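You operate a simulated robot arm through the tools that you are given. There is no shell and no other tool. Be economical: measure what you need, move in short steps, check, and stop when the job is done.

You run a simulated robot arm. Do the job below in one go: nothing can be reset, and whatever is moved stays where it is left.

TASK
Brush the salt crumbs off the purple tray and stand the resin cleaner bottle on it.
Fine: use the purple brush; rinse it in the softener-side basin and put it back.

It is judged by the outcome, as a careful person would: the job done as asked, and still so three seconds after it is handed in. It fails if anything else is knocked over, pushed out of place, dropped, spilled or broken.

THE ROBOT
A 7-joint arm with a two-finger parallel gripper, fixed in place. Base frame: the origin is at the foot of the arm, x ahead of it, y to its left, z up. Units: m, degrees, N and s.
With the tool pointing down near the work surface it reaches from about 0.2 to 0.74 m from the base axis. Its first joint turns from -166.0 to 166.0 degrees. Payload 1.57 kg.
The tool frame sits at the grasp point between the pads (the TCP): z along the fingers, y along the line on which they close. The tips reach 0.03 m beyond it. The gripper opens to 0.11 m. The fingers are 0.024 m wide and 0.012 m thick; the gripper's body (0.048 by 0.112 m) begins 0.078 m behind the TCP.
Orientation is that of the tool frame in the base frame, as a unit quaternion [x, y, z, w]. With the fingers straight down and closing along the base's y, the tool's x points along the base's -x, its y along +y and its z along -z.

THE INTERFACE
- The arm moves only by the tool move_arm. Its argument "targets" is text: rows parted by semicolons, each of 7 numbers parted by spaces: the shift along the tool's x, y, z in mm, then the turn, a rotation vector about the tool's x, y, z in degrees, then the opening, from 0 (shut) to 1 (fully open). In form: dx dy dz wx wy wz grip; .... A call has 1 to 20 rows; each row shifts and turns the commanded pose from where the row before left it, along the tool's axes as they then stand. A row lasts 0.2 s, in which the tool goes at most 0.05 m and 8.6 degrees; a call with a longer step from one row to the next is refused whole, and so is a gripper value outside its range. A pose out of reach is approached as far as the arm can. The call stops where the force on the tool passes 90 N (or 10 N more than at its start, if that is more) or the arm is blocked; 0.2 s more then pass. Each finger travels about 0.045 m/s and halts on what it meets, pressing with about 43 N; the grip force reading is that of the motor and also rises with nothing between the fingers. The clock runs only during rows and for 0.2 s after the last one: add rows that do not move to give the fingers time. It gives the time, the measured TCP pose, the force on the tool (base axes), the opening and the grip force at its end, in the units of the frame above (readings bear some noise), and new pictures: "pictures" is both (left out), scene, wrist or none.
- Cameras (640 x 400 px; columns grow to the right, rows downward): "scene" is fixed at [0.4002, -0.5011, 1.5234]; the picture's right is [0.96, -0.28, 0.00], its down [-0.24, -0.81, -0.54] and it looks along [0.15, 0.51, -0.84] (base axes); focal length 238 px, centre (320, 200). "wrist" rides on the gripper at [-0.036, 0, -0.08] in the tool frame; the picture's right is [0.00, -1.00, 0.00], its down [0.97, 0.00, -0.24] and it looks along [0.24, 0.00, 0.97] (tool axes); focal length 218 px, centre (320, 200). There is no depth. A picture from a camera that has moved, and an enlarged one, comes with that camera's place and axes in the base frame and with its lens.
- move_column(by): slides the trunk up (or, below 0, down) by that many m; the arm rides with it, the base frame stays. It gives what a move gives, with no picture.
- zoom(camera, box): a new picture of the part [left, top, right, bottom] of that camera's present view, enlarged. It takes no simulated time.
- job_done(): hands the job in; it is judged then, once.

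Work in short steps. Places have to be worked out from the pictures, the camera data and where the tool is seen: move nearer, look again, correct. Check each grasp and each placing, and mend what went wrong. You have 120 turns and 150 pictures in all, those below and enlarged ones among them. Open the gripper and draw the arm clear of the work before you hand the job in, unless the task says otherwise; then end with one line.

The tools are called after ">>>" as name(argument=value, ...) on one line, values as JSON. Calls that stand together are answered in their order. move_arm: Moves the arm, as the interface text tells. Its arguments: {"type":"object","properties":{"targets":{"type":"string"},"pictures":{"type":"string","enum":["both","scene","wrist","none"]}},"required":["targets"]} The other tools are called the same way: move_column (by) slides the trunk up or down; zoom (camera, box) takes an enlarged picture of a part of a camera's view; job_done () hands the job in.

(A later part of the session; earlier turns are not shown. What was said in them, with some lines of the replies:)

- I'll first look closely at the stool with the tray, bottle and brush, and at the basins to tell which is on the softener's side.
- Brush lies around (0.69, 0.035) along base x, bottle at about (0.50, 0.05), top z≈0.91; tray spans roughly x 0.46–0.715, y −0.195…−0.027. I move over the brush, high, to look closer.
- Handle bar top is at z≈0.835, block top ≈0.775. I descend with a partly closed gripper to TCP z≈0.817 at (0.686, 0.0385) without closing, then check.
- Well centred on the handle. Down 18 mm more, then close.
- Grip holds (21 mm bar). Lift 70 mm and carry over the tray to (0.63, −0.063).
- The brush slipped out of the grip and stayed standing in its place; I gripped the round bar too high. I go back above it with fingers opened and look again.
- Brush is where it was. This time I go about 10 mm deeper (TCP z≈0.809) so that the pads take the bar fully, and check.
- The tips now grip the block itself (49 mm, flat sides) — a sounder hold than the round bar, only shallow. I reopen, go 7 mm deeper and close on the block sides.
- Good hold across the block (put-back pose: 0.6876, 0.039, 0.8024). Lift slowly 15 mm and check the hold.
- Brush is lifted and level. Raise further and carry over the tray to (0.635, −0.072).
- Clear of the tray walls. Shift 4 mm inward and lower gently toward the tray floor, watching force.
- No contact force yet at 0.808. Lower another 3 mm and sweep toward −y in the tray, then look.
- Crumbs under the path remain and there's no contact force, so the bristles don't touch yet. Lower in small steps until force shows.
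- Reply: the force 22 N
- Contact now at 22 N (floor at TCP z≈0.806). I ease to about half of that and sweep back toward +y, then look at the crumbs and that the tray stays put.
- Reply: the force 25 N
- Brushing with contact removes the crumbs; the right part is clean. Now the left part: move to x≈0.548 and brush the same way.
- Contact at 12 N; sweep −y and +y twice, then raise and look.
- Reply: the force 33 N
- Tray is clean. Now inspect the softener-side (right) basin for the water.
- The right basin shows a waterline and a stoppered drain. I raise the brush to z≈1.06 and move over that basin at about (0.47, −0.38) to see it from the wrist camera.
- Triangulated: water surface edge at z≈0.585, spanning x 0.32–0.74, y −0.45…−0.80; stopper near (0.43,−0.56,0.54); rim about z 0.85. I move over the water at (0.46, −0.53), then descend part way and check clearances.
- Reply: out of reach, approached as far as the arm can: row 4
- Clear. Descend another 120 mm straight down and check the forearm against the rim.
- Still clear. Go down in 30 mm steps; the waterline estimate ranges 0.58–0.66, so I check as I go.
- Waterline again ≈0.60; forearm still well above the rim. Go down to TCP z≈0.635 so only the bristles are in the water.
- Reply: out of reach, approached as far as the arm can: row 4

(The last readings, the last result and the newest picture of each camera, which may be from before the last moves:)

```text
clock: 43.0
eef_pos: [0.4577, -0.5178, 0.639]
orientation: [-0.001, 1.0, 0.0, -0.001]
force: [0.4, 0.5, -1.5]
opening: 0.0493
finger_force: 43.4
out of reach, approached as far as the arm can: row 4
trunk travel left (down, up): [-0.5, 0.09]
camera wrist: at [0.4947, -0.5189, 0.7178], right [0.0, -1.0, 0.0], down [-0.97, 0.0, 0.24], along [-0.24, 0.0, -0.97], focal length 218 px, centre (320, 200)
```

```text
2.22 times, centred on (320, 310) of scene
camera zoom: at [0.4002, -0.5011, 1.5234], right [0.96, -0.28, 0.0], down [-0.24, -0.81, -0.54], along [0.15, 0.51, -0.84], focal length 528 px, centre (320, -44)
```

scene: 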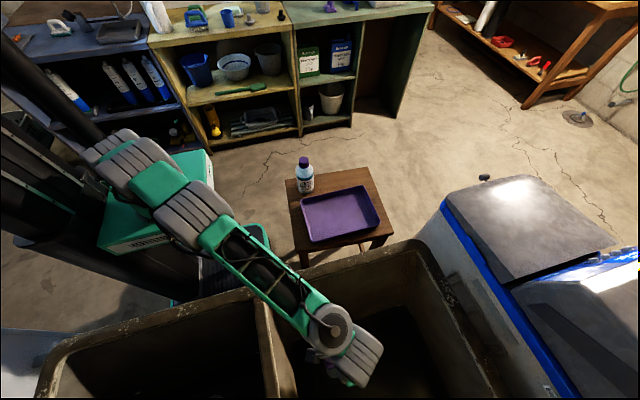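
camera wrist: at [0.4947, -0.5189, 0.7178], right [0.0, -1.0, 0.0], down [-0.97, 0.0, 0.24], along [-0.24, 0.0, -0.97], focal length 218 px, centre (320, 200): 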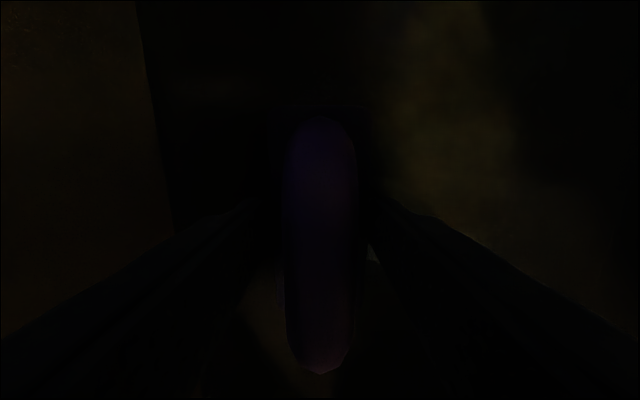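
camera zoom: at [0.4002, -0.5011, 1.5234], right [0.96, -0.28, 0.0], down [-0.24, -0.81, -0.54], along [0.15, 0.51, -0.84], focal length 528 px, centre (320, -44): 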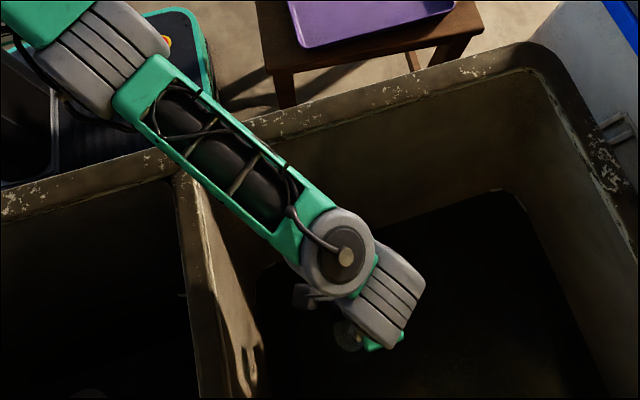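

The dark edge triangulates to z≈0.61 and the bristle bottoms are at ≈0.577 without contact, so they're in water. Swish along x.

>>> move_arm(targets="12 0 0 0 0 0 0; 15 0 0 0 0 0 0; -13 0 0 0 0 0 0; -14 0 0 0 0 0 0; 14 0 0 0 0 0 0; 13 0 0 0 0 0 0; -13 0 0 0 0 0 0; -14 0 0 0 0 0 0; 14 0 0 0 0 0 0; 13 0 0 0 0 0 0; -13 0 0 0 0 0 0; -14 0 0 0 0 0 0; 14 0 0 0 0 0 0; 13 0 0 0 0 0 0; 0 0 0 0 0 0 0; 0 0 0 0 0 0 0", pictures="scene")

>>> zoom(camera="scene", box=[280, 310, 400, 400])

```text
clock: 46.4
eef_pos: [0.4308, -0.5176, 0.6381]
orientation: [0.0, 1.0, 0.0, 0.0]
force: [0.2, 0.4, -1.9]
opening: 0.0494
finger_force: 42.7
trunk travel left (down, up): [-0.5, 0.09]
```

scene: 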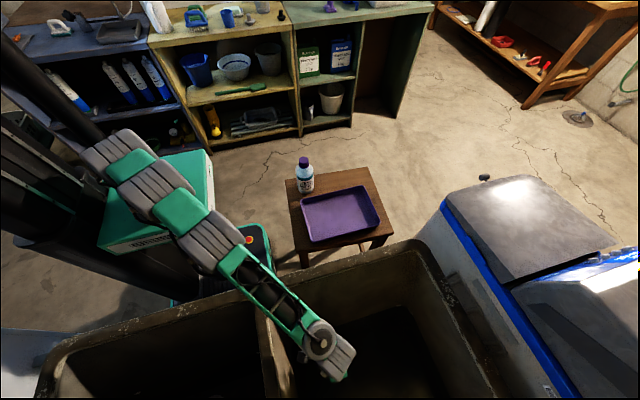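

```text
4.44 times, centred on (340, 355) of scene
camera zoom: at [0.4002, -0.5011, 1.5234], right [0.96, -0.28, 0.0], down [-0.24, -0.81, -0.54], along [0.15, 0.51, -0.84], focal length 1057 px, centre (231, -489)
```

zoom: 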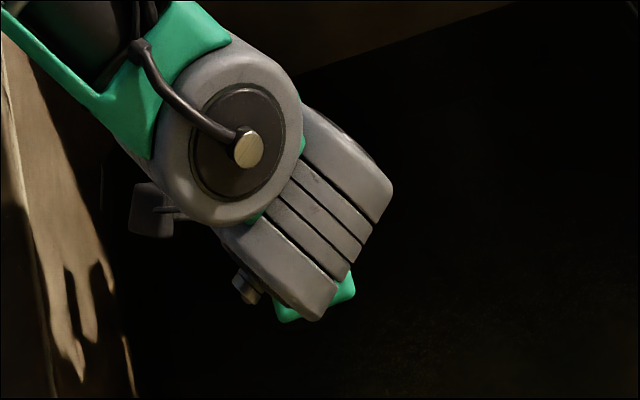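

To be sure of immersion, I lower the trunk 20 mm and watch for floor contact.

>>> move_column(by=-0.02)

```text
clock: 47.1
eef_pos: [0.4319, -0.5178, 0.6184]
orientation: [0.0, 1.0, -0.001, 0.0]
force: [-0.8, 0.2, -0.8]
opening: 0.0492
finger_force: 42.9
trunk travel left (down, up): [-0.48, 0.11]
```

Bristle bottoms at ≈0.556, no contact: it is water over a deeper floor. Swish again here, then lift straight out.

>>> move_arm(targets="-13 0 0 0 0 0 0; -14 0 0 0 0 0 0; 14 0 0 0 0 0 0; 13 0 0 0 0 0 0; -13 0 0 0 0 0 0; -14 0 0 0 0 0 0; 14 0 0 0 0 0 0; 13 0 0 0 0 0 0; -13 0 0 0 0 0 0; -14 0 0 0 0 0 0; 0 0 0 0 0 0 0; 0 0 -20 0 0 0 0; 0 0 -25 0 0 0 0; 0 0 -25 0 0 0 0; 0 0 -25 0 0 0 0; 0 0 -25 0 0 0 0; 0 0 -25 0 0 0 0; 0 0 0 0 0 0 0")

```text
clock: 50.9
eef_pos: [0.4583, -0.518, 0.7633]
orientation: [0.0, 1.0, 0.0, 0.0]
force: [-0.4, -0.4, -2.1]
opening: 0.0491
finger_force: 42.9
trunk travel left (down, up): [-0.48, 0.11]
camera wrist: at [0.4943, -0.5194, 0.8433], right [0.0, -1.0, 0.0], down [-0.97, 0.0, 0.24], along [-0.24, 0.0, -0.97], focal length 218 px, centre (320, 200)
```

scene: 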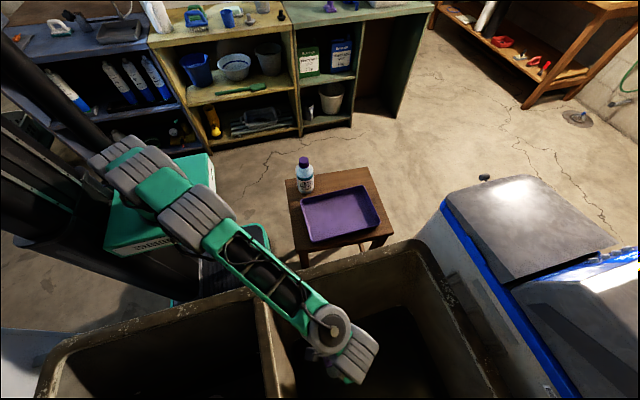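
wrist: 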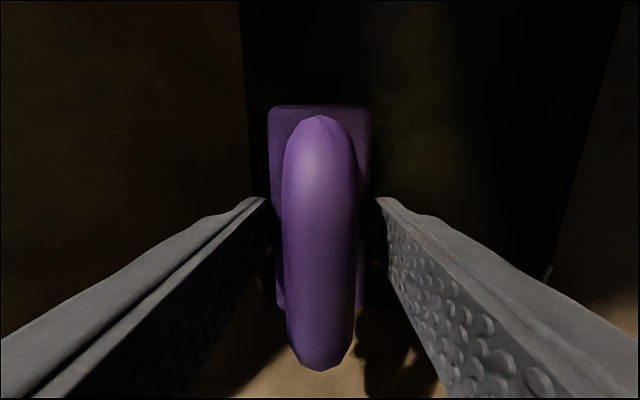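

Brush rinsed and held. Raise to z≈1.02 and bring it back over its place on the stool.

>>> move_arm(targets="0 0 -40 0 0 0 0; 0 0 -40 0 0 0 0; 0 0 -40 0 0 0 0; 0 0 -45 0 0 0 0; 0 20 -45 0 0 0 0; -5 30 -45 0 0 0 0; -16 40 0 0 0 0 0; -16 40 0 0 0 0 0; -16 40 0 0 0 0 0; -16 40 0 0 0 0 0; -16 40 0 0 0 0 0; -16 40 0 0 0 0 0; -16 40 0 0 0 0 0; -16 40 0 0 0 0 0; 0 0 0 0 0 0 0", pictures="none")

```text
refused: row 6 steps farther than a row can; nothing moved
```

Row 6 was too long; same path with shorter steps.

>>> move_arm(targets="0 0 -40 0 0 0 0; 0 0 -40 0 0 0 0; 0 0 -40 0 0 0 0; 0 0 -45 0 0 0 0; 0 20 -40 0 0 0 0; -5 20 -40 0 0 0 0; -16 40 0 0 0 0 0; -16 40 0 0 0 0 0; -16 40 0 0 0 0 0; -16 40 0 0 0 0 0; -16 40 0 0 0 0 0; -16 40 0 0 0 0 0; -16 40 0 0 0 0 0; -16 40 0 0 0 0 0; 0 0 0 0 0 0 0", pictures="none")

```text
clock: 54.1
eef_pos: [0.5914, -0.1574, 1.0064]
orientation: [0.0, 1.0, -0.001, 0.0]
force: [0.0, -0.2, -0.6]
opening: 0.049
finger_force: 43.4
trunk travel left (down, up): [-0.48, 0.11]
```

Next, move on to (0.6876, 0.039) above the brush's place and lower to z≈0.88.

>>> move_arm(targets="-20 40 0 0 0 0 0; -20 40 0 0 0 0 0; -20 40 0 0 0 0 0; -20 40 0 0 0 0 0; -16 36.5 0 0 0 0 0; 0 0 30 0 0 0 0; 0 0 30 0 0 0 0; 0 0 30 0 0 0 0; 0 0 30 0 0 0 0; 0 0 0 0 0 0 0", pictures="wrist")

>>> zoom(camera="scene", box=[280, 140, 400, 250])

```text
clock: 56.3
eef_pos: [0.6875, 0.0384, 0.8893]
orientation: [0.0, 1.0, 0.0, 0.0]
force: [-0.6, 0.4, -1.4]
opening: 0.0491
finger_force: 42.9
trunk travel left (down, up): [-0.48, 0.11]
camera wrist: at [0.7232, 0.0378, 0.9682], right [0.0, -1.0, 0.0], down [-0.97, 0.0, 0.24], along [-0.24, 0.0, -0.97], focal length 218 px, centre (320, 200)
```

wrist: 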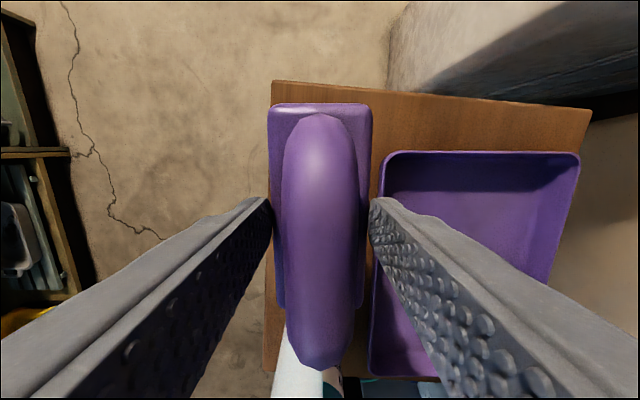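

```text
3.64 times, centred on (340, 195) of scene
camera zoom: at [0.4002, -0.5011, 1.5234], right [0.96, -0.28, 0.0], down [-0.24, -0.81, -0.54], along [0.15, 0.51, -0.84], focal length 865 px, centre (247, 218)
```

zoom: 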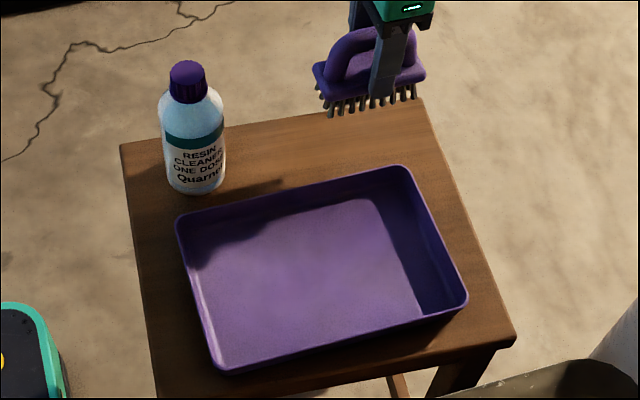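

Bristles look wet and dark, tray all clean. Lower the brush to its old place, release, and rise.

>>> move_arm(targets="0 0.5 25 0 0 0 0; 0 0 25 0 0 0 0; 0 0 20 0 0 0 0; 0 0 10 0 0 0 0; 0 0 4 0 0 0 0; 0 0 2 0 0 0 0; 0 0 0 0 0 0 0", pictures="none")

```text
clock: 57.9
eef_pos: [0.6871, 0.0386, 0.8013]
orientation: [-0.001, 1.0, 0.0, 0.0]
force: [0.9, 0.4, -0.9]
opening: 0.0493
finger_force: 42.6
trunk travel left (down, up): [-0.48, 0.11]
```

Not quite touching; lower by 1 mm steps until contact.

>>> move_arm(targets="0 0 1 0 0 0 0; 0 0 0 0 0 0 0", pictures="none")

>>> zoom(camera="scene", box=[310, 140, 400, 200])

```text
clock: 58.5
eef_pos: [0.6869, 0.0384, 0.8014]
orientation: [0.0, 1.0, 0.0, 0.001]
force: [-0.6, 0.0, 3.5]
opening: 0.0491
finger_force: 43.6
trunk travel left (down, up): [-0.48, 0.11]
```

```text
6.67 times, centred on (355, 170) of scene
camera zoom: at [0.4002, -0.5011, 1.5234], right [0.96, -0.28, 0.0], down [-0.24, -0.81, -0.54], along [0.15, 0.51, -0.84], focal length 1585 px, centre (87, 400)
```

zoom: 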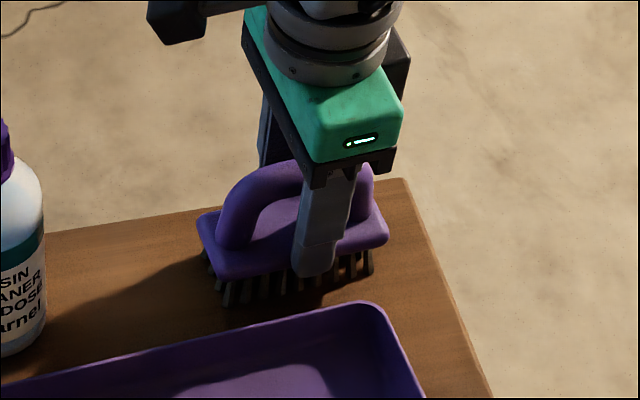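

Contact, in the same place as before. Release and rise clear.

>>> move_arm(targets="0 0 0 0 0 0 0.6; 0 0 0 0 0 0 0.6; 0 0 0 0 0 0 0.6; 0 0 -20 0 0 0 0.6; 0 0 -30 0 0 0 0.6; 0 0 -40 0 0 0 0.6; 0 0 -40 0 0 0 0.6; 0 0 -40 0 0 0 0.6; 0 0 -40 0 0 0 1; 0 0 0 0 0 0 1; 0 0 0 0 0 0 1", pictures="wrist")

>>> zoom(camera="scene", box=[280, 140, 400, 250])

```text
clock: 60.9
eef_pos: [0.6862, 0.0384, 1.0102]
orientation: [0.001, 1.0, -0.001, -0.001]
force: [-0.2, -0.1, -0.1]
opening: 0.11
finger_force: 0.1
trunk travel left (down, up): [-0.48, 0.11]
camera wrist: at [0.7226, 0.0374, 1.0913], right [0.0, -1.0, 0.0], down [-0.97, 0.0, 0.24], along [-0.24, 0.0, -0.97], focal length 218 px, centre (320, 200)
```

wrist: 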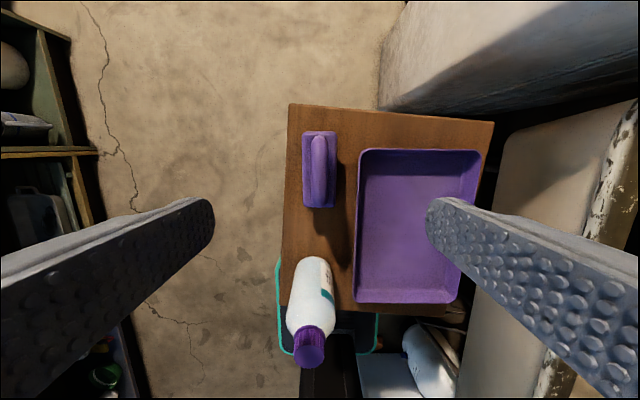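

```text
3.64 times, centred on (340, 195) of scene
camera zoom: at [0.4002, -0.5011, 1.5234], right [0.96, -0.28, 0.0], down [-0.24, -0.81, -0.54], along [0.15, 0.51, -0.84], focal length 865 px, centre (247, 218)
```

zoom: 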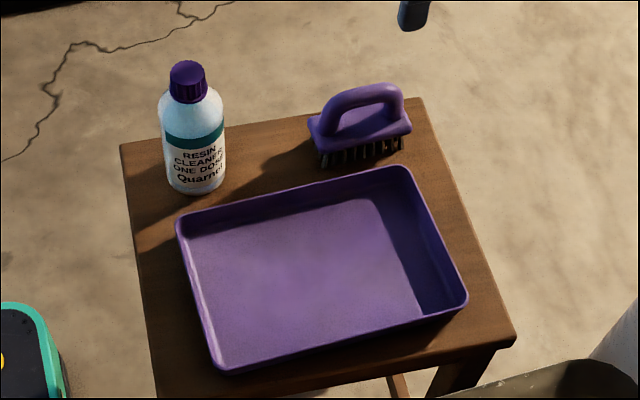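

Brush is back upright in its place. Now go above the bottle to measure it.

>>> move_arm(targets="30 2 0 0 0 0 1; 30 2 0 0 0 0 1; 30 2 0 0 0 0 1; 30 2 0 0 0 0 1; 30 2 0 0 0 0 1; 30 1 0 0 0 0 1; 0 0 0 0 0 0 1", pictures="wrist")

>>> zoom(camera="scene", box=[280, 145, 340, 185])

```text
clock: 62.5
eef_pos: [0.5067, 0.0486, 1.0096]
orientation: [0.0, 1.0, 0.0, 0.0]
force: [0.0, 0.1, 0.3]
opening: 0.11
finger_force: 0.1
trunk travel left (down, up): [-0.48, 0.11]
camera wrist: at [0.5422, 0.0486, 1.0901], right [0.0, -1.0, 0.0], down [-0.97, 0.0, 0.24], along [-0.24, 0.0, -0.97], focal length 218 px, centre (320, 200)
```

wrist: 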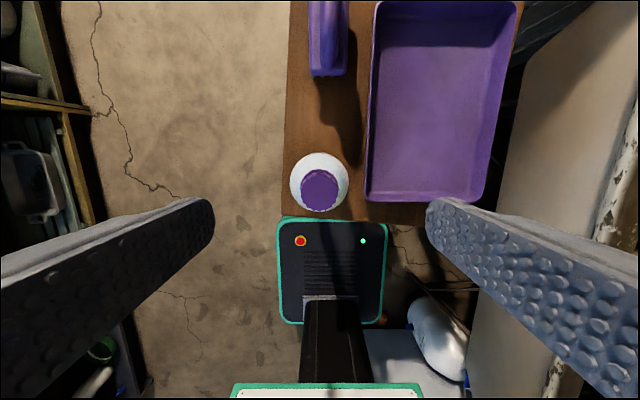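

```text
10.00 times, centred on (310, 165) of scene
camera zoom: at [0.4002, -0.5011, 1.5234], right [0.96, -0.28, 0.0], down [-0.24, -0.81, -0.54], along [0.15, 0.51, -0.84], focal length 2378 px, centre (420, 550)
```

zoom: 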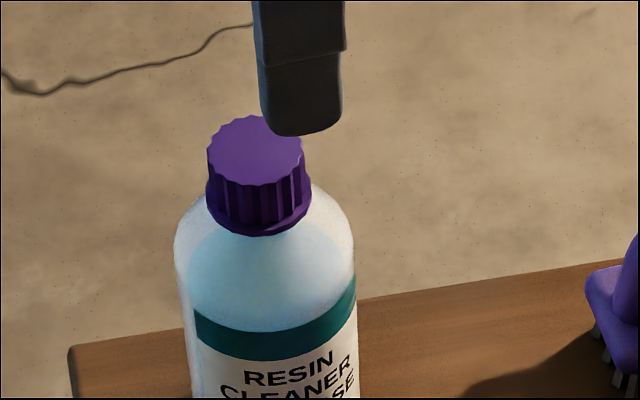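

Bottle axis ≈(0.505, 0.0486), cap top z≈0.903, straight body below ≈0.843, about 66 mm wide. Descend with open fingers to TCP z≈0.836 (palm ≈10 mm above the cap).

>>> move_arm(targets="2 0 30 0 0 0 1; 0 0 35 0 0 0 1; 0 0 35 0 0 0 1; 0 0 30 0 0 0 1; 0 0 25 0 0 0 1; 0 0 12 0 0 0 1; 0 0 6 0 0 0 1; 0 0 0 0 0 0 1", pictures="wrist")

>>> zoom(camera="scene", box=[270, 130, 360, 210])

```text
clock: 64.3
eef_pos: [0.5038, 0.0498, 0.8375]
orientation: [0.0, 1.0, 0.0, 0.001]
force: [1.1, 0.2, 0.1]
opening: 0.1101
finger_force: 0.0
trunk travel left (down, up): [-0.48, 0.11]
camera wrist: at [0.5406, 0.0485, 0.9175], right [0.0, -1.0, 0.0], down [-0.97, 0.0, 0.24], along [-0.24, 0.0, -0.97], focal length 218 px, centre (320, 200)
```

wrist: 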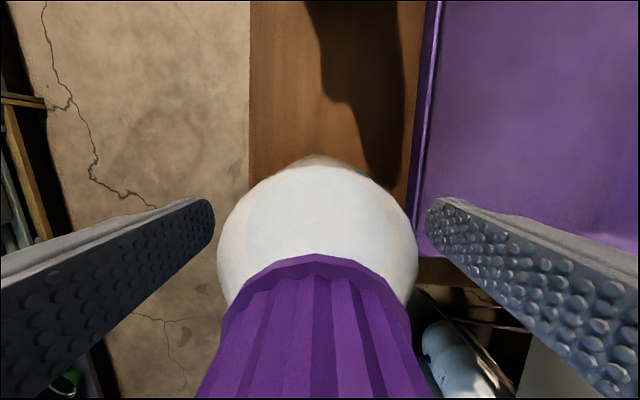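

```text
5.00 times, centred on (315, 170) of scene
camera zoom: at [0.4002, -0.5011, 1.5234], right [0.96, -0.28, 0.0], down [-0.24, -0.81, -0.54], along [0.15, 0.51, -0.84], focal length 1189 px, centre (345, 350)
```

zoom: 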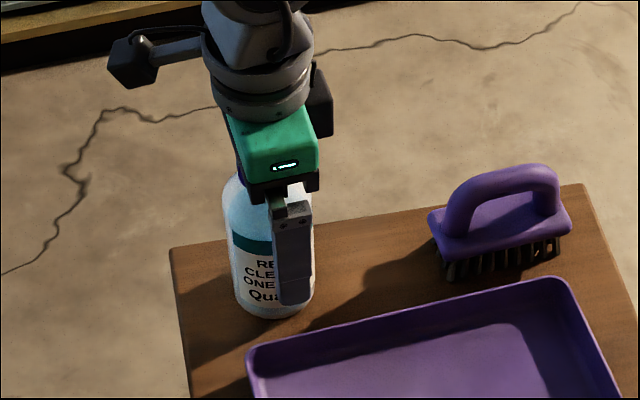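

Fingers straddle the bottle, centred. Close.

>>> move_arm(targets="0 -0.5 0 0 0 0 0.7; 0 0 0 0 0 0 0.5; 0 0 0 0 0 0 0.3; 0 0 0 0 0 0 0.1; 0 0 0 0 0 0 0; 0 0 0 0 0 0 0; 0 0 0 0 0 0 0", pictures="none")

>>> move_arm(targets="0 0 -5 0 0 0 0; 0 0 -5 0 0 0 0; 0 0 -10 0 0 0 0; 0 0 0 0 0 0 0", pictures="wrist")

>>> zoom(camera="scene", box=[270, 130, 360, 210])

```text
clock: 65.9
eef_pos: [0.5055, 0.0496, 0.8379]
orientation: [0.0, 1.0, 0.0, 0.0]
force: [0.5, 2.8, 0.7]
opening: 0.0654
finger_force: 43.0
trunk travel left (down, up): [-0.48, 0.11]
```

```text
clock: 66.9
eef_pos: [0.5043, 0.0486, 0.8582]
orientation: [0.0, 1.0, -0.001, -0.001]
force: [0.8, -0.1, -5.7]
opening: 0.0658
finger_force: 43.3
trunk travel left (down, up): [-0.48, 0.11]
camera wrist: at [0.5411, 0.0481, 0.9375], right [0.0, -1.0, 0.0], down [-0.97, 0.0, 0.24], along [-0.24, 0.0, -0.97], focal length 218 px, centre (320, 200)
```

wrist: 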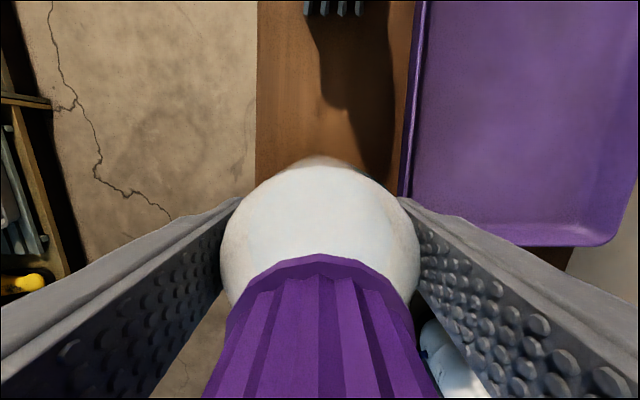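

```text
5.00 times, centred on (315, 170) of scene
camera zoom: at [0.4002, -0.5011, 1.5234], right [0.96, -0.28, 0.0], down [-0.24, -0.81, -0.54], along [0.15, 0.51, -0.84], focal length 1189 px, centre (345, 350)
```

zoom: 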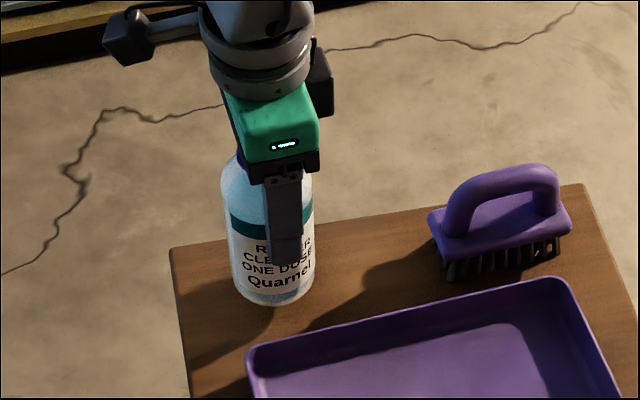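

Bottle is held level. Lift higher and carry it over the tray centre (0.585, −0.11).

>>> move_arm(targets="0 0 -15 0 0 0 0; 0 0 -20 0 0 0 0; 0 0 -20 0 0 0 0; 0 -20 -10 0 0 0 0; -10 -20 0 0 0 0 0; -14 -24 0 0 0 0 0; -14 -24 0 0 0 0 0; -14 -24 0 0 0 0 0; -14 -24 0 0 0 0 0; -14 -23 0 0 0 0 0; 0 0 0 0 0 0 0; 0 0 0 0 0 0 0", pictures="none")

>>> zoom(camera="scene", box=[280, 140, 400, 250])

```text
clock: 69.5
eef_pos: [0.5849, -0.1099, 0.9225]
orientation: [0.0, 1.0, -0.001, 0.0]
force: [0.4, 0.4, -5.6]
opening: 0.0655
finger_force: 42.5
trunk travel left (down, up): [-0.48, 0.11]
```

```text
3.64 times, centred on (340, 195) of scene
camera zoom: at [0.4002, -0.5011, 1.5234], right [0.96, -0.28, 0.0], down [-0.24, -0.81, -0.54], along [0.15, 0.51, -0.84], focal length 865 px, centre (247, 218)
```

zoom: 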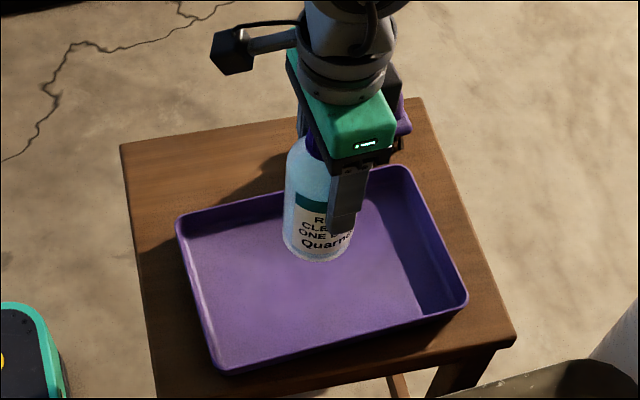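

Over the tray centre. Lower to just above the tray floor (expected contact at TCP ≈0.842).

>>> move_arm(targets="0 0 25 0 0 0 0; 0 0 25 0 0 0 0; 0 0 15 0 0 0 0; 0 0 8 0 0 0 0; 0 0 4 0 0 0 0; 0 0 2 0 0 0 0; 0 0 1 0 0 0 0; 0 0 0 0 0 0 0", pictures="none")

>>> zoom(camera="scene", box=[280, 140, 400, 250])

```text
clock: 71.3
eef_pos: [0.585, -0.109, 0.8429]
orientation: [0.0, 1.0, 0.0, -0.001]
force: [0.1, 0.1, -5.8]
opening: 0.0656
finger_force: 43.4
trunk travel left (down, up): [-0.48, 0.11]
```

```text
3.64 times, centred on (340, 195) of scene
camera zoom: at [0.4002, -0.5011, 1.5234], right [0.96, -0.28, 0.0], down [-0.24, -0.81, -0.54], along [0.15, 0.51, -0.84], focal length 865 px, centre (247, 218)
```

zoom: 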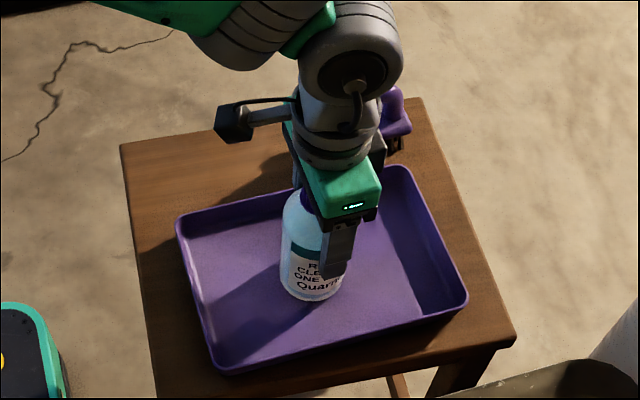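

Nearly down; 1 mm steps to contact.

>>> move_arm(targets="0 0 1 0 0 0 0; 0 0 0.7 0 0 0 0; 0 0 0 0 0 0 0", pictures="none")

```text
clock: 72.1
eef_pos: [0.5857, -0.1095, 0.842]
orientation: [0.0, 1.0, -0.001, 0.0]
force: [-1.3, 1.1, 1.4]
opening: 0.0655
finger_force: 42.8
trunk travel left (down, up): [-0.48, 0.11]
```

Bottle rests on the tray. Open, then rise straight up.

>>> move_arm(targets="0 0 0 0 0 0 0.75; 0 0 0 0 0 0 1; 0 0 0 0 0 0 1; 0 0 0 0 0 0 1; 0 0 0 0 0 0 1; 0 0 -20 0 0 0 1; 0 0 -30 0 0 0 1; 0 0 -40 0 0 0 1; 0 0 -40 0 0 0 1; 0 0 -40 0 0 0 1; 0 0 -40 0 0 0 1; 40 0 0 0 0 0 1; 40 20 0 0 0 0 1; 40 20 0 0 0 0 1; 0 0 0 0 0 0 1")

>>> zoom(camera="scene", box=[280, 140, 400, 250])

```text
clock: 75.3
eef_pos: [0.4639, -0.0695, 1.0522]
orientation: [0.001, 1.0, 0.0, 0.0]
force: [0.5, 0.9, 0.2]
opening: 0.11
finger_force: 0.1
trunk travel left (down, up): [-0.48, 0.11]
camera wrist: at [0.5, -0.0705, 1.1315], right [0.0, -1.0, 0.0], down [-0.97, 0.0, 0.24], along [-0.24, 0.0, -0.97], focal length 218 px, centre (320, 200)
```

scene: 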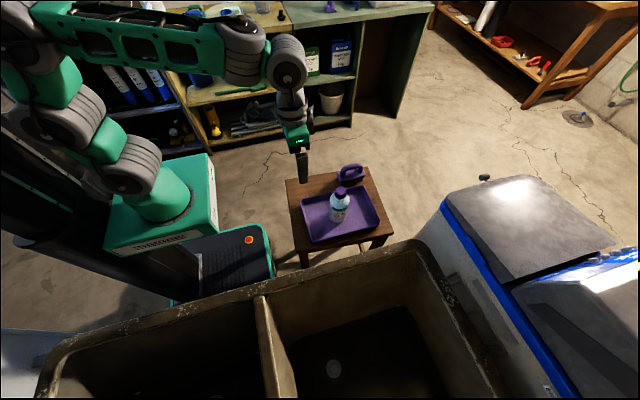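
wrist: 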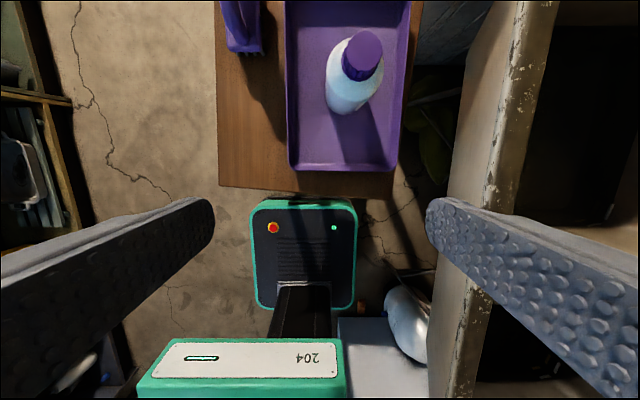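

```text
3.64 times, centred on (340, 195) of scene
camera zoom: at [0.4002, -0.5011, 1.5234], right [0.96, -0.28, 0.0], down [-0.24, -0.81, -0.54], along [0.15, 0.51, -0.84], focal length 865 px, centre (247, 218)
```

zoom: 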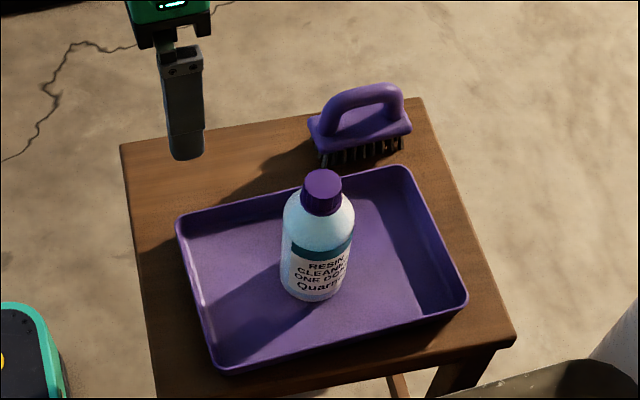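

The bottle stands upright on the clean tray, the rinsed brush is back in its place, and the arm is clear with the gripper open. I hand the job in.

>>> job_done()

```text
The job is handed in.
```

The purple tray is brushed clean and the resin cleaner bottle stands upright in the middle of it. The purple brush was rinsed in the softener-side basin and is back in its place. On the first try the brush slipped from the grip, but it stayed standing where it was. Nothing else was moved.
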